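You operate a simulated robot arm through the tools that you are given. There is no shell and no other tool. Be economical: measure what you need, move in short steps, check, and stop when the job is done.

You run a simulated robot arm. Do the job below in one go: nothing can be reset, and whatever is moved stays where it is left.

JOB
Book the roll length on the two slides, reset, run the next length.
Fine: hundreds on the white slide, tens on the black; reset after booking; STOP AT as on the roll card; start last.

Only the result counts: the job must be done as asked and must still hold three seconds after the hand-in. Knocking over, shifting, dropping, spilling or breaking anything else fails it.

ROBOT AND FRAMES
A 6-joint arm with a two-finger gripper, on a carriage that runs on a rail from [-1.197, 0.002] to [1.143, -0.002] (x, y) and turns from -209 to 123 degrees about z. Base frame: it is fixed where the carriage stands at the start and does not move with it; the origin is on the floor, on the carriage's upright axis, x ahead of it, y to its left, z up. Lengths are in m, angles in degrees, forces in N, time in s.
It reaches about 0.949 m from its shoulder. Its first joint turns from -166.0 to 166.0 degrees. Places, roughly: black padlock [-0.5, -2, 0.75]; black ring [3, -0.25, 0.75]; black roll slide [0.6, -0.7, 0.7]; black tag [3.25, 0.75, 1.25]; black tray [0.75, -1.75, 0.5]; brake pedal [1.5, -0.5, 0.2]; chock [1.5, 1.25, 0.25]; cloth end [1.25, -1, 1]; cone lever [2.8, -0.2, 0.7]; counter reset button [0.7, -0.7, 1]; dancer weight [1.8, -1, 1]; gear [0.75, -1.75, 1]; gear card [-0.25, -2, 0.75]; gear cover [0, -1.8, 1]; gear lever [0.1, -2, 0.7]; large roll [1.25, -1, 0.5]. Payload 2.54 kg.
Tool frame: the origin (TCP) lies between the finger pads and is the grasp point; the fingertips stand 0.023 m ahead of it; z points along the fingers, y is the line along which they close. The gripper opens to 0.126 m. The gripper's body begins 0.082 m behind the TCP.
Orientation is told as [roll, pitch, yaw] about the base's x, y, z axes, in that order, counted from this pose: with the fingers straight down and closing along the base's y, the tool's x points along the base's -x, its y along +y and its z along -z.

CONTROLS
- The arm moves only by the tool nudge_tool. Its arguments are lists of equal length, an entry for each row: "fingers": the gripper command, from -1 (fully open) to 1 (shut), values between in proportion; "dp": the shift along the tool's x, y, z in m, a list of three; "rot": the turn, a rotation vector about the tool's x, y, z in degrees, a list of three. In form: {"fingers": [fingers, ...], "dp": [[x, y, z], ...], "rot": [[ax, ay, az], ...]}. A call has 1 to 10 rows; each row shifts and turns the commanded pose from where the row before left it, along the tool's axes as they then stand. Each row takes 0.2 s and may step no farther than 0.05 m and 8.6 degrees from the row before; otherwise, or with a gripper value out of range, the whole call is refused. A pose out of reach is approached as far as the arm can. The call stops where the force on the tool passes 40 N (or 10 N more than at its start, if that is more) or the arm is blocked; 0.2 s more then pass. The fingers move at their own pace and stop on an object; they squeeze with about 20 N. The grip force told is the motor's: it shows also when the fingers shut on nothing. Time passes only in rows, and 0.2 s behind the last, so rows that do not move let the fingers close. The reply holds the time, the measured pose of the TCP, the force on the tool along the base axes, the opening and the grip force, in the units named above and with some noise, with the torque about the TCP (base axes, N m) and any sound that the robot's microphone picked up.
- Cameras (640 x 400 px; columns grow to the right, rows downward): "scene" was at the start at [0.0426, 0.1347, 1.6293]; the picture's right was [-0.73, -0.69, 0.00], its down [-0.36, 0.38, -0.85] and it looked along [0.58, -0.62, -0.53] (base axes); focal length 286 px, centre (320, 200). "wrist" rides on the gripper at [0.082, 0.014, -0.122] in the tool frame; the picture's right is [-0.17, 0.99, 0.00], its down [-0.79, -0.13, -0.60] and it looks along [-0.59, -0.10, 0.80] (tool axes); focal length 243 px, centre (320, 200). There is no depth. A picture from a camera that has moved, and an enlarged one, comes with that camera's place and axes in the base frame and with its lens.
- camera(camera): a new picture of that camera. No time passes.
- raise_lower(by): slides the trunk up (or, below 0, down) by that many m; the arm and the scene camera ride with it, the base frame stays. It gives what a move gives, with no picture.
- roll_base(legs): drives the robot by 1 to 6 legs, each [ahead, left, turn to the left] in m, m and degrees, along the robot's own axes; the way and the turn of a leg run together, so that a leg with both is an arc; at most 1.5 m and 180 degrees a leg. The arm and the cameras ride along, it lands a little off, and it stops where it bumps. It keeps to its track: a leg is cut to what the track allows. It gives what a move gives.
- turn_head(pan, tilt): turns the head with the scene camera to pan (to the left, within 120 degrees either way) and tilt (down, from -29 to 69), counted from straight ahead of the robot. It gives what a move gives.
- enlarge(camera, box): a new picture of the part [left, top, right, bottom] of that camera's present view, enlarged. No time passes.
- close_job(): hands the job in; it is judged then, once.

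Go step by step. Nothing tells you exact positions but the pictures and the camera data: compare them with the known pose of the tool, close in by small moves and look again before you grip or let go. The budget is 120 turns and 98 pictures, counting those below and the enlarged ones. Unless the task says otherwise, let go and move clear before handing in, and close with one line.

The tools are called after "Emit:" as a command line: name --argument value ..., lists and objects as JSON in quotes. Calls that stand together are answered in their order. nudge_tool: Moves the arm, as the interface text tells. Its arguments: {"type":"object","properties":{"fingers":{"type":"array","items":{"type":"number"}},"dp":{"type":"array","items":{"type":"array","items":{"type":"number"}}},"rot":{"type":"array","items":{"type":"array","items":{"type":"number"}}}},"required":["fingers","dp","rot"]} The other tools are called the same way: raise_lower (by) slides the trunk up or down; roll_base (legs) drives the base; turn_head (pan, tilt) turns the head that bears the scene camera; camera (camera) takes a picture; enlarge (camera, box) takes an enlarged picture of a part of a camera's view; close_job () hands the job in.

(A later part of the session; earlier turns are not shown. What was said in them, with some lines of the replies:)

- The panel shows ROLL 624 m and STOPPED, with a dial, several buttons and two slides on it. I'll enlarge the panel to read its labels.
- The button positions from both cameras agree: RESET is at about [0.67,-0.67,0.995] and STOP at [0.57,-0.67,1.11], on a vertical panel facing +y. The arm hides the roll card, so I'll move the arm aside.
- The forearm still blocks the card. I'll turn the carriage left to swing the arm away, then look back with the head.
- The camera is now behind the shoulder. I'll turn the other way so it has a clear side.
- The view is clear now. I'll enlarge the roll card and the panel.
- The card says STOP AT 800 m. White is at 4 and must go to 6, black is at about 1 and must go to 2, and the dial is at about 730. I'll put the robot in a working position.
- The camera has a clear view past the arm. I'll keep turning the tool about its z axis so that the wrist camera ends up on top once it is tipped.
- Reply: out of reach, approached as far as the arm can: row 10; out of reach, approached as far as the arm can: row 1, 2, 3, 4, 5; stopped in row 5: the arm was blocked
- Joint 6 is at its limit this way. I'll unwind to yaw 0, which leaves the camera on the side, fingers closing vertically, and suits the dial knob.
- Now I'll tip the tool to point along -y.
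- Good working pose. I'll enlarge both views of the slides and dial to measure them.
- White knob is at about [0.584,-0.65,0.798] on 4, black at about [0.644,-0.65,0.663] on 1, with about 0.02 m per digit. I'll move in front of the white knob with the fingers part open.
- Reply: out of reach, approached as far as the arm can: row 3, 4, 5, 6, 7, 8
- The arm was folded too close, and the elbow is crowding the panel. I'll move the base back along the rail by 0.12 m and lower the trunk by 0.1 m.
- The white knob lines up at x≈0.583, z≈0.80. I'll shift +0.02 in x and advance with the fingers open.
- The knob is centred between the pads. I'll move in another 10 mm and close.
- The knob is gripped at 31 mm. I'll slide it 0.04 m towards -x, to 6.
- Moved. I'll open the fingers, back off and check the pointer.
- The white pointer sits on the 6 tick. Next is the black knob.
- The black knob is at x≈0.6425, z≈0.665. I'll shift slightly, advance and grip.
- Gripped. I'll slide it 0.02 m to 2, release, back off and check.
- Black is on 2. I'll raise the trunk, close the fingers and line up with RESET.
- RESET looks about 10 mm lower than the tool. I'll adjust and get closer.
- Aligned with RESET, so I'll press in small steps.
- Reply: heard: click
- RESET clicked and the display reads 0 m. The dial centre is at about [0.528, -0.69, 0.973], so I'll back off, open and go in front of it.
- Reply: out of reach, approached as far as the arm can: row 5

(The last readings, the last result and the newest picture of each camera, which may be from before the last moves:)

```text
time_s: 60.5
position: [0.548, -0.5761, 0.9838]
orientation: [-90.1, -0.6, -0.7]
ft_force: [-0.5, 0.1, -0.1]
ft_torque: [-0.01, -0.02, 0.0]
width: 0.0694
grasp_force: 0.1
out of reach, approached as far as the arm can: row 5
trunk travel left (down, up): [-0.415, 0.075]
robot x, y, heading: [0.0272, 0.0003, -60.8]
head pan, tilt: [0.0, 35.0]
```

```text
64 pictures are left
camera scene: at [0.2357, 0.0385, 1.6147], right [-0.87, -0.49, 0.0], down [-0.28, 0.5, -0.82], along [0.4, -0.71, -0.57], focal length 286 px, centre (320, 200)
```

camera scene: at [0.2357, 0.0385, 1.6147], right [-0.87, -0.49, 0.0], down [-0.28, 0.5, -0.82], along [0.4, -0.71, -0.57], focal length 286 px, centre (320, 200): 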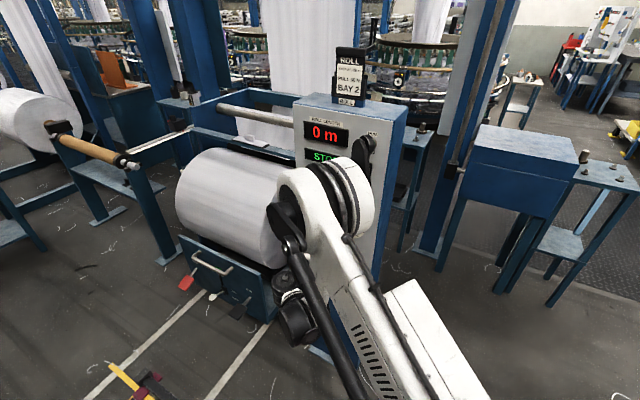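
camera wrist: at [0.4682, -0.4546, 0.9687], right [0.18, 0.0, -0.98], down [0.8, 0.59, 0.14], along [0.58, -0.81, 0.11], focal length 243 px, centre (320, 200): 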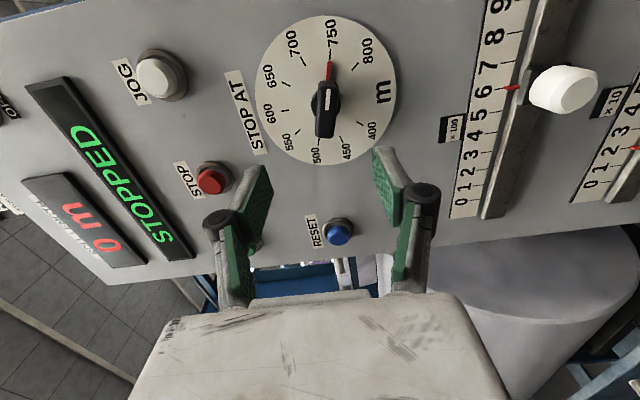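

The arm is folded near its limit again, so I'll shift the base another 0.08 m back and look closer at the dial.

Emit:
roll_base --legs '[[-0.039, -0.07, 0]]'

Emit:
nudge_tool --fingers '[-0.1, -0.1, -0.1]' --dp '[[-0.03, 0.005, 0], [-0.03, 0.005, 0], [0, 0, 0]]' --rot '[[0, 0, 0], [0, 0, 0], [0, 0, 0]]'

Emit:
enlarge --camera "wrist" --box '[220, 0, 430, 220]'

Emit:
enlarge --camera "scene" --box '[260, 90, 420, 290]'

```text
time_s: 61.5
position: [0.4686, -0.5782, 0.9849]
orientation: [-90.0, -0.7, -0.7]
ft_force: [0.5, 0.2, -0.5]
ft_torque: [-0.02, 0.02, -0.02]
width: 0.0692
grasp_force: 0.1
trunk travel left (down, up): [-0.415, 0.075]
robot x, y, heading: [-0.0536, -0.0037, -60.4]
head pan, tilt: [0.0, 35.0]
```

```text
time_s: 62.3
position: [0.5295, -0.5778, 0.9752]
orientation: [-90.0, -0.7, -0.8]
ft_force: [-0.9, -0.7, -0.1]
ft_torque: [0.0, 0.0, 0.02]
width: 0.069
grasp_force: 0.1
trunk travel left (down, up): [-0.415, 0.075]
robot x, y, heading: [-0.0526, -0.0012, -60.9]
head pan, tilt: [0.0, 35.0]
```

```text
1.82 times, centred on (325, 110) of wrist
camera zoom: at [0.45, -0.4565, 0.9593], right [0.18, 0.0, -0.98], down [0.8, 0.59, 0.14], along [0.58, -0.81, 0.11], focal length 441 px, centre (311, 364)
```

zoom: 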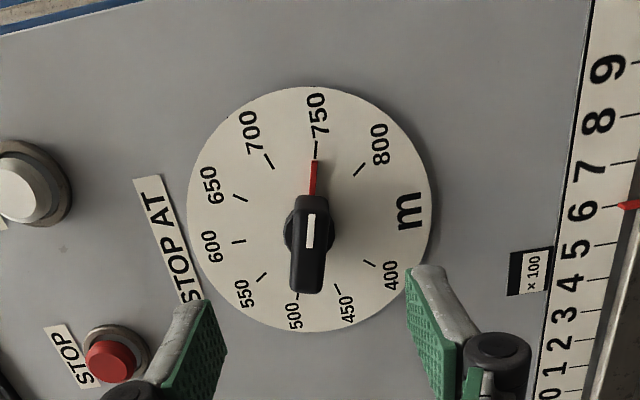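

```text
2.00 times, centred on (340, 190) of scene
camera zoom: at [0.1583, 0.0386, 1.6146], right [-0.87, -0.49, 0.0], down [-0.28, 0.5, -0.82], along [0.4, -0.71, -0.57], focal length 573 px, centre (280, 220)
```

zoom: 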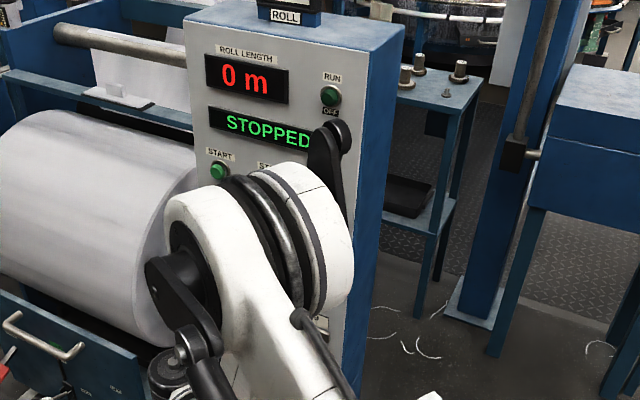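

The pointer is just short of 750, and the bar knob is nearly horizontal and centred on the tool. I'll advance with the fingers around it.

Emit:
nudge_tool --fingers '[-0.1, -0.1, -0.1]' --dp '[[0.001, 0.001, 0.03], [0, 0, 0.02], [0, 0, 0.016]]' --rot '[[0, 0, 0], [0, 0, 0], [0, 0, 0]]'

Emit:
camera --camera "wrist"

```text
time_s: 63.1
position: [0.5281, -0.6438, 0.973]
orientation: [-90.0, -0.7, -0.8]
ft_force: [-0.4, 0.2, -1.0]
ft_torque: [-0.01, 0.02, -0.02]
width: 0.0692
grasp_force: 0.1
trunk travel left (down, up): [-0.415, 0.075]
robot x, y, heading: [-0.0534, 0.0012, -60.9]
head pan, tilt: [0.0, 35.0]
```

```text
61 pictures are left
camera wrist: at [0.4476, -0.5222, 0.9585], right [0.18, 0.0, -0.98], down [0.8, 0.59, 0.14], along [0.58, -0.81, 0.11], focal length 243 px, centre (320, 200)
```

wrist: 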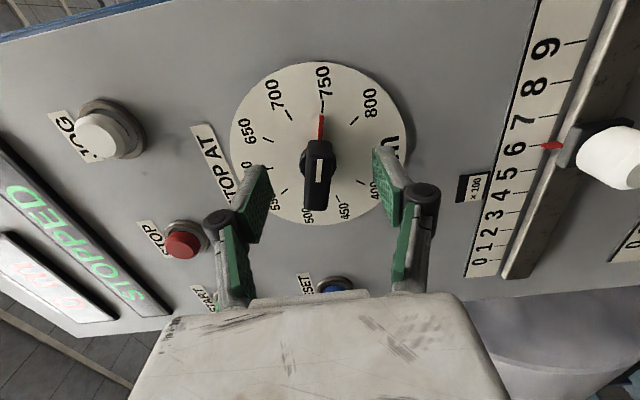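

Centred. I'll close on the knob.

Emit:
nudge_tool --fingers '[0.4, 1, 1, 1, 1]' --dp '[[0, 0, 0.003], [0, 0, 0], [0, 0, 0], [0, 0, 0], [0, 0, 0]]' --rot '[[0, 0, 0], [0, 0, 0], [0, 0, 0], [0, 0, 0], [0, 0, 0]]'

Emit:
enlarge --camera "wrist" --box '[210, 40, 430, 240]'

```text
time_s: 64.3
position: [0.5276, -0.6465, 0.9751]
orientation: [-90.2, -0.6, -0.8]
ft_force: [9.8, -13.1, 25.8]
ft_torque: [-0.51, 0.1, -0.08]
width: 0.0171
grasp_force: 42.9
trunk travel left (down, up): [-0.415, 0.075]
robot x, y, heading: [-0.0482, -0.001, -60.7]
head pan, tilt: [0.0, 35.0]
```

```text
2.00 times, centred on (320, 140) of wrist
camera zoom: at [0.4474, -0.5249, 0.9594], right [0.18, 0.0, -0.98], down [0.8, 0.59, 0.14], along [0.58, -0.81, 0.11], focal length 485 px, centre (320, 320)
```

zoom: 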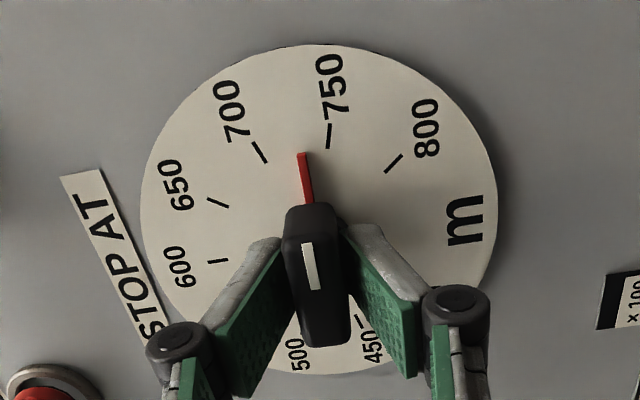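

It's gripped, with a slight z misalignment and the pointer at about 730. I'll relieve the force, then turn clockwise in steps.

Emit:
nudge_tool --fingers '[1, 1, 1, 1, 1, 1]' --dp '[[0, -0.003, 0], [0, 0, 0], [0, 0, 0], [0, 0, 0], [0, 0, 0], [0, 0, 0]]' --rot '[[0, 0, 0], [0, 0, 7], [0, 0, 7], [0, 0, 7], [0, 0, 7], [0, 0, 0]]'

Emit:
enlarge --camera "wrist" --box '[210, 40, 430, 240]'

```text
time_s: 65.7
position: [0.5279, -0.6475, 0.9769]
orientation: [-89.8, -29.0, -1.1]
ft_force: [-14.9, 18.9, -22.1]
ft_torque: [0.58, -0.02, -0.41]
width: 0.0173
grasp_force: 42.1
trunk travel left (down, up): [-0.415, 0.075]
robot x, y, heading: [-0.05, -0.0017, -60.7]
head pan, tilt: [0.0, 35.0]
```

```text
2.00 times, centred on (320, 140) of wrist
camera zoom: at [0.4641, -0.5249, 0.924], right [0.62, -0.01, -0.78], down [0.64, 0.59, 0.5], along [0.46, -0.81, 0.37], focal length 485 px, centre (320, 320)
```

zoom: 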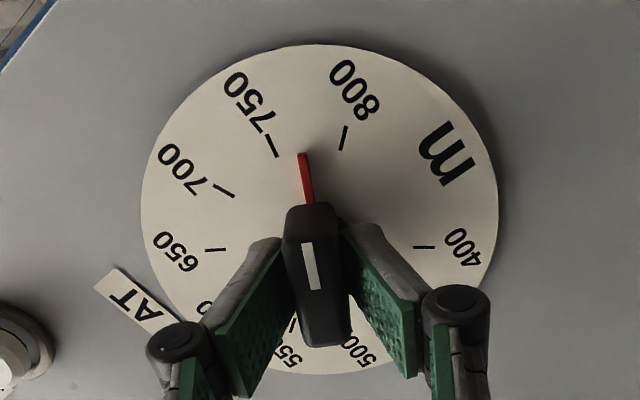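

The pointer is at about 770, so about 18° more is needed.

Emit:
nudge_tool --fingers '[1, 1, 1, 1, 1]' --dp '[[0.0015, 0.0008, -0.001], [0, 0, 0], [0, 0, 0], [0, 0, 0], [0, 0, 0]]' --rot '[[0, 0, 0], [0, 0, 6], [0, 0, 6], [0, 0, 5.5], [0, 0, 0]]'

Emit:
enlarge --camera "wrist" --box '[210, 40, 430, 240]'

```text
time_s: 66.9
position: [0.5281, -0.6472, 0.9768]
orientation: [-90.1, -46.3, -0.7]
ft_force: [5.0, -15.9, 16.0]
ft_torque: [0.09, -0.04, -0.21]
width: 0.0171
grasp_force: 42.6
trunk travel left (down, up): [-0.415, 0.075]
robot x, y, heading: [-0.0524, -0.0009, -60.7]
head pan, tilt: [0.0, 35.0]
```

```text
2.00 times, centred on (320, 140) of wrist
camera zoom: at [0.4819, -0.5255, 0.9071], right [0.83, -0.01, -0.56], down [0.46, 0.59, 0.66], along [0.32, -0.81, 0.49], focal length 485 px, centre (320, 320)
```

zoom: 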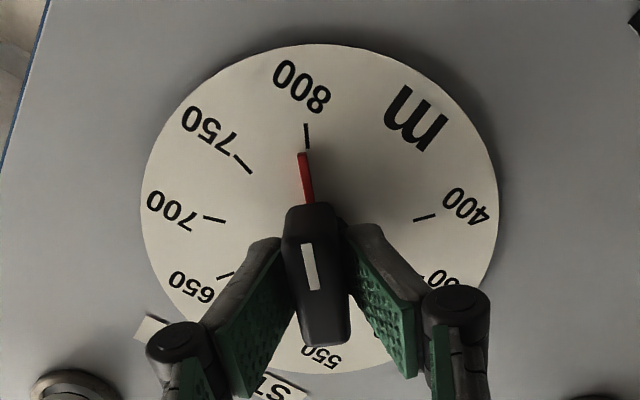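

Just short of the 800 tick. I'll turn 2° more, release and back off to check without the fingers in the way.

Emit:
nudge_tool --fingers '[1, 1, 0.3, -0.1, -0.1, -0.1, -0.1]' --dp '[[0, 0, 0], [0, 0, 0], [0, 0, 0], [0, 0, 0], [0, 0, 0], [0, 0, -0.03], [0, 0, -0.04]]' --rot '[[0, 0, 2], [0, 0, 0], [0, 0, 0], [0, 0, 0], [0, 0, 0], [0, 0, 0], [0, 0, 0]]'

Emit:
enlarge --camera "wrist" --box '[230, 20, 410, 190]'

```text
time_s: 68.5
position: [0.527, -0.5758, 0.9755]
orientation: [-90.0, -48.1, -0.8]
ft_force: [-0.9, -0.9, -0.5]
ft_torque: [-0.01, 0.0, -0.01]
width: 0.0693
grasp_force: 0.0
trunk travel left (down, up): [-0.415, 0.075]
robot x, y, heading: [-0.0486, -0.0016, -60.6]
head pan, tilt: [0.0, 35.0]
```

```text
2.35 times, centred on (320, 105) of wrist
camera zoom: at [0.4839, -0.4533, 0.9042], right [0.85, -0.01, -0.53], down [0.44, 0.59, 0.68], along [0.31, -0.81, 0.51], focal length 571 px, centre (320, 424)
```

zoom: 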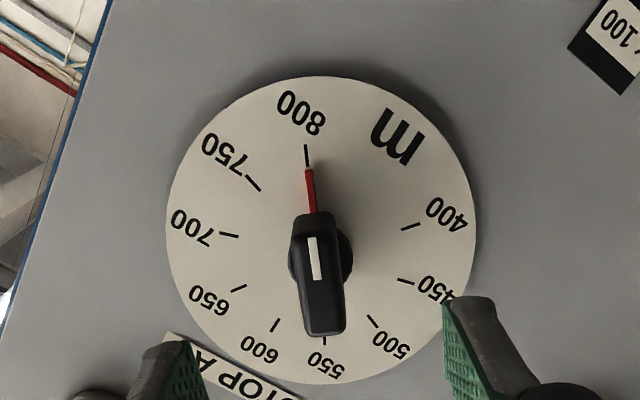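

By rectified geometry the pointer is within about 1° of the 800 tick. I'll check with a tighter enlargement.

Emit:
enlarge --camera "wrist" --box '[290, 50, 350, 140]'

```text
4.44 times, centred on (320, 95) of wrist
camera zoom: at [0.4839, -0.4533, 0.9042], right [0.85, -0.01, -0.53], down [0.44, 0.59, 0.68], along [0.31, -0.81, 0.51], focal length 1078 px, centre (320, 667)
```

zoom: 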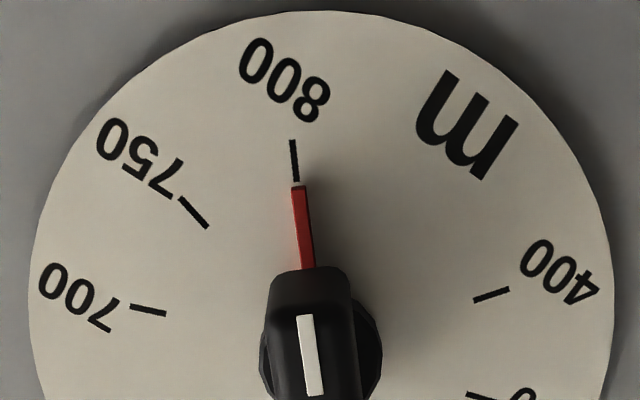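

The pointer is on 800 to within about 2 m. Next I'll untwist the tool, close the fingers and move in front of START.

Emit:
nudge_tool --fingers '[0.3, 1, 1, 1, 1, 1]' --dp '[[0, 0, -0.01], [0, 0, 0], [0, 0, 0], [0, 0, 0], [0, 0, 0], [0, 0, 0]]' --rot '[[0, 0, -8], [0, 0, -8], [0, 0, -8], [0, 0, -8], [0, 0, -8], [0, 0, -8]]'

Emit:
nudge_tool --fingers '[1, 1, 1, 1, 1]' --dp '[[-0.036, -0.033, 0], [-0.036, -0.033, 0], [-0.036, -0.033, 0], [-0.036, -0.033, 0], [0, 0, 0]]' --rot '[[0, 0, 0], [0, 0, 0], [0, 0, 0], [0, 0, 0], [0, 0, 0]]'

Emit:
camera --camera "wrist"

```text
time_s: 69.9
position: [0.5277, -0.5647, 0.9754]
orientation: [-90.0, -0.1, -0.7]
ft_force: [-0.2, 0.0, 0.7]
ft_torque: [0.0, 0.03, 0.05]
width: 0.0
grasp_force: 20.2
trunk travel left (down, up): [-0.415, 0.075]
robot x, y, heading: [-0.0481, 0.0022, -60.9]
head pan, tilt: [0.0, 35.0]
```

```text
time_s: 71.1
position: [0.6697, -0.5688, 1.1108]
orientation: [-89.9, -0.1, -0.8]
ft_force: [0.2, -0.7, 0.1]
ft_torque: [-0.01, 0.03, -0.01]
width: 0.0
grasp_force: 20.0
trunk travel left (down, up): [-0.415, 0.075]
robot x, y, heading: [-0.0516, -0.0001, -60.7]
head pan, tilt: [0.0, 35.0]
```

```text
55 pictures are left
camera wrist: at [0.5905, -0.4468, 1.0954], right [0.17, 0.0, -0.99], down [0.8, 0.59, 0.14], along [0.58, -0.81, 0.1], focal length 243 px, centre (320, 200)
```

wrist: 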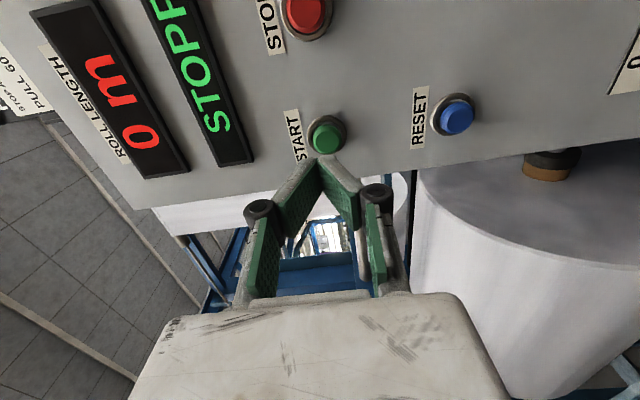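

START is just below the tool axis. I'll adjust, advance and press as I did for RESET.

Emit:
nudge_tool --fingers '[1, 1, 1]' --dp '[[-0.004, 0.004, 0.025], [0, 0, 0.02], [0, 0, 0]]' --rot '[[0, 0, 0], [0, 0, 0], [0, 0, 0]]'

Emit:
enlarge --camera "wrist" --box '[200, 80, 440, 240]'

Emit:
camera --camera "scene"

```text
time_s: 71.9
position: [0.6739, -0.6131, 1.1061]
orientation: [-90.0, -0.2, -0.8]
ft_force: [0.2, -1.0, 0.7]
ft_torque: [-0.05, -0.01, -0.04]
width: 0.0
grasp_force: 19.9
trunk travel left (down, up): [-0.415, 0.075]
robot x, y, heading: [-0.0524, -0.0017, -61.0]
head pan, tilt: [0.0, 35.0]
```

```text
2.50 times, centred on (320, 160) of wrist
camera zoom: at [0.5938, -0.4919, 1.0907], right [0.17, 0.0, -0.99], down [0.8, 0.59, 0.14], along [0.58, -0.81, 0.1], focal length 606 px, centre (320, 300)
```

zoom: 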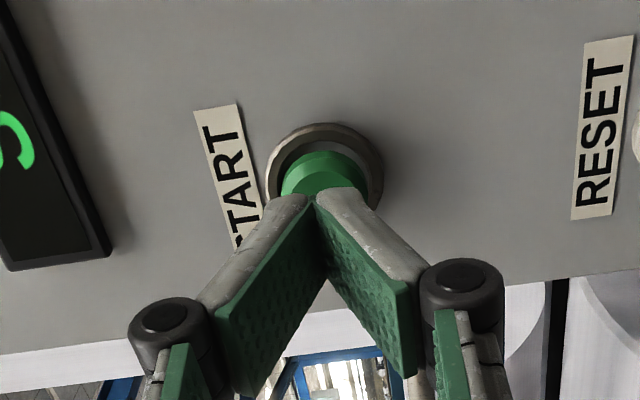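

```text
53 pictures are left
camera scene: at [0.158, 0.0382, 1.6146], right [-0.87, -0.49, 0.0], down [-0.28, 0.5, -0.82], along [0.4, -0.71, -0.57], focal length 286 px, centre (320, 200)
```

scene: 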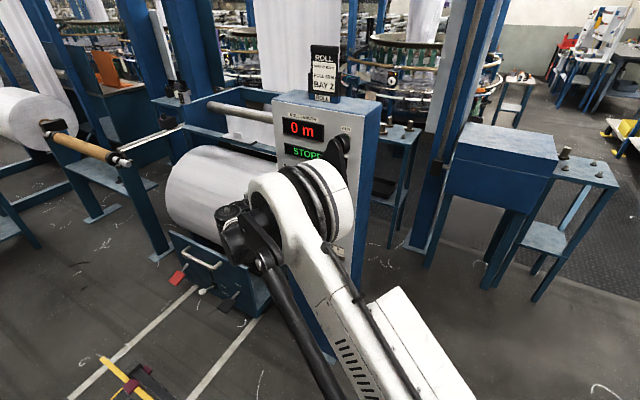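

Aligned. Slides and dial are verified, so I'll press START.

Emit:
nudge_tool --fingers '[1, 1, 1, 1]' --dp '[[-0.001, -0.001, 0.018], [0, 0, 0.01], [0, 0, 0.005], [0, 0, 0.004]]' --rot '[[0, 0, 0], [0, 0, 0], [0, 0, 0], [0, 0, 0]]'

Emit:
nudge_tool --fingers '[1, 1, 1]' --dp '[[0, 0, -0.04], [0, 0, -0.045], [0, 0, -0.03]]' --rot '[[0, 0, 0], [0, 0, 0], [0, 0, 0]]'

Emit:
camera --camera "wrist"

Emit:
enlarge --camera "scene" --box '[260, 80, 400, 180]'

```text
time_s: 72.9
position: [0.6764, -0.6482, 1.1068]
orientation: [-89.9, -0.3, -0.8]
ft_force: [-4.5, 13.9, -4.3]
ft_torque: [0.03, 0.01, 0.02]
width: 0.006
grasp_force: 28.0
trunk travel left (down, up): [-0.415, 0.075]
robot x, y, heading: [-0.0488, 0.0035, -60.7]
head pan, tilt: [0.0, 35.0]
heard: click
```

```text
time_s: 73.7
position: [0.677, -0.5307, 1.1085]
orientation: [-90.0, -0.2, -0.8]
ft_force: [0.4, 0.0, 0.2]
ft_torque: [0.02, 0.0, 0.02]
width: 0.0
grasp_force: 28.9
trunk travel left (down, up): [-0.415, 0.075]
robot x, y, heading: [-0.0531, 0.0009, -60.5]
head pan, tilt: [0.0, 35.0]
```

```text
52 pictures are left
camera wrist: at [0.5959, -0.4087, 1.093], right [0.17, 0.0, -0.99], down [0.8, 0.59, 0.14], along [0.58, -0.81, 0.1], focal length 243 px, centre (320, 200)
```

wrist: 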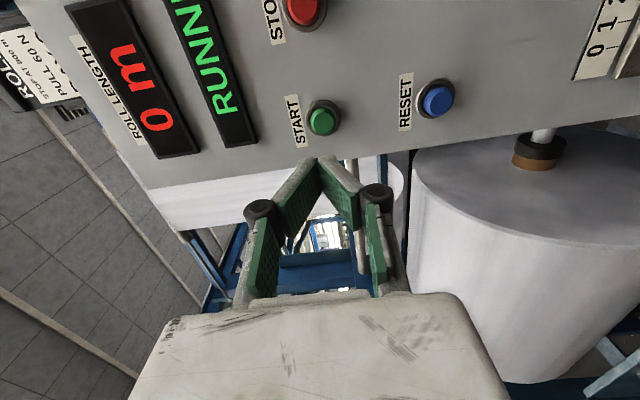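

```text
4.00 times, centred on (330, 130) of scene
camera zoom: at [0.1581, 0.0385, 1.6146], right [-0.87, -0.49, 0.0], down [-0.28, 0.5, -0.82], along [0.4, -0.71, -0.57], focal length 1146 px, centre (280, 480)
```

zoom: 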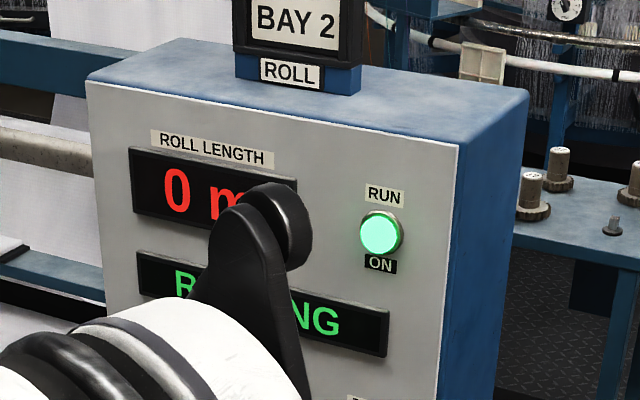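

It reads RUNNING with the RUN lamp on. One last look at the slides and dial from a clear distance.

Emit:
nudge_tool --fingers '[1, 1, 1, 1, 1, 1]' --dp '[[0.02, 0.045, 0], [0.02, 0.045, 0], [0.02, 0.045, 0], [0.01, 0.045, 0], [0, 0.045, 0], [0, 0, 0]]' --rot '[[0, 0, 0], [0, 0, 0], [0, 0, 0], [0, 0, 0], [0, 0, 0], [0, 0, 0]]'

Emit:
camera --camera "wrist"

Emit:
enlarge --camera "wrist" --box '[220, 0, 560, 210]'

```text
time_s: 75.1
position: [0.6058, -0.5331, 0.8793]
orientation: [-90.1, -0.2, -0.8]
ft_force: [-0.2, 0.3, -0.3]
ft_torque: [-0.01, 0.0, 0.02]
width: 0.0
grasp_force: 28.1
trunk travel left (down, up): [-0.415, 0.075]
robot x, y, heading: [-0.0502, -0.0003, -60.7]
head pan, tilt: [0.0, 35.0]
```

```text
50 pictures are left
camera wrist: at [0.5262, -0.4115, 0.8644], right [0.17, 0.0, -0.99], down [0.8, 0.59, 0.14], along [0.58, -0.81, 0.1], focal length 243 px, centre (320, 200)
```

wrist: 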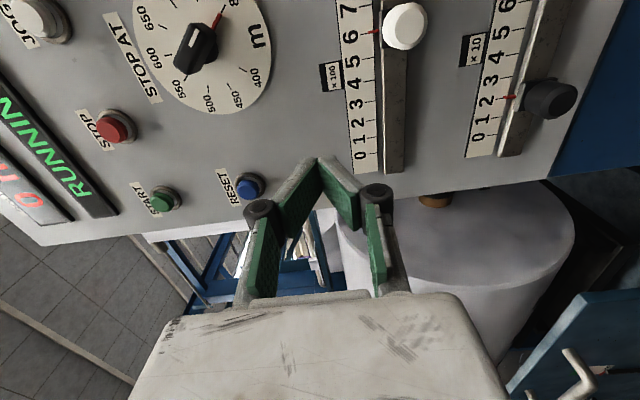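

```text
1.88 times, centred on (390, 105) of wrist
camera zoom: at [0.5262, -0.4115, 0.8644], right [0.17, 0.0, -0.99], down [0.8, 0.59, 0.14], along [0.58, -0.81, 0.1], focal length 457 px, centre (188, 379)
```

zoom: 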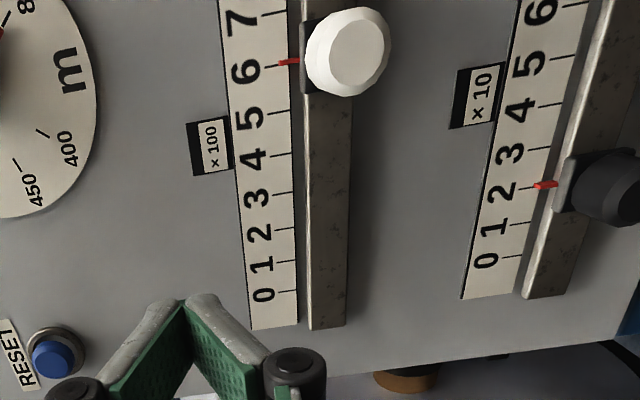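

White is on 6, black on 2, the dial on 800 and the machine is running, with the arm clear. I'll hand in.

Emit:
close_job

```text
The job is handed in.
```

The 624 m roll is booked (white slide on 6, black slide on 2), the counter was reset to 0 m, STOP AT is at 800 to within about 2 m by camera, and START was pressed last, with the panel showing RUNNING.
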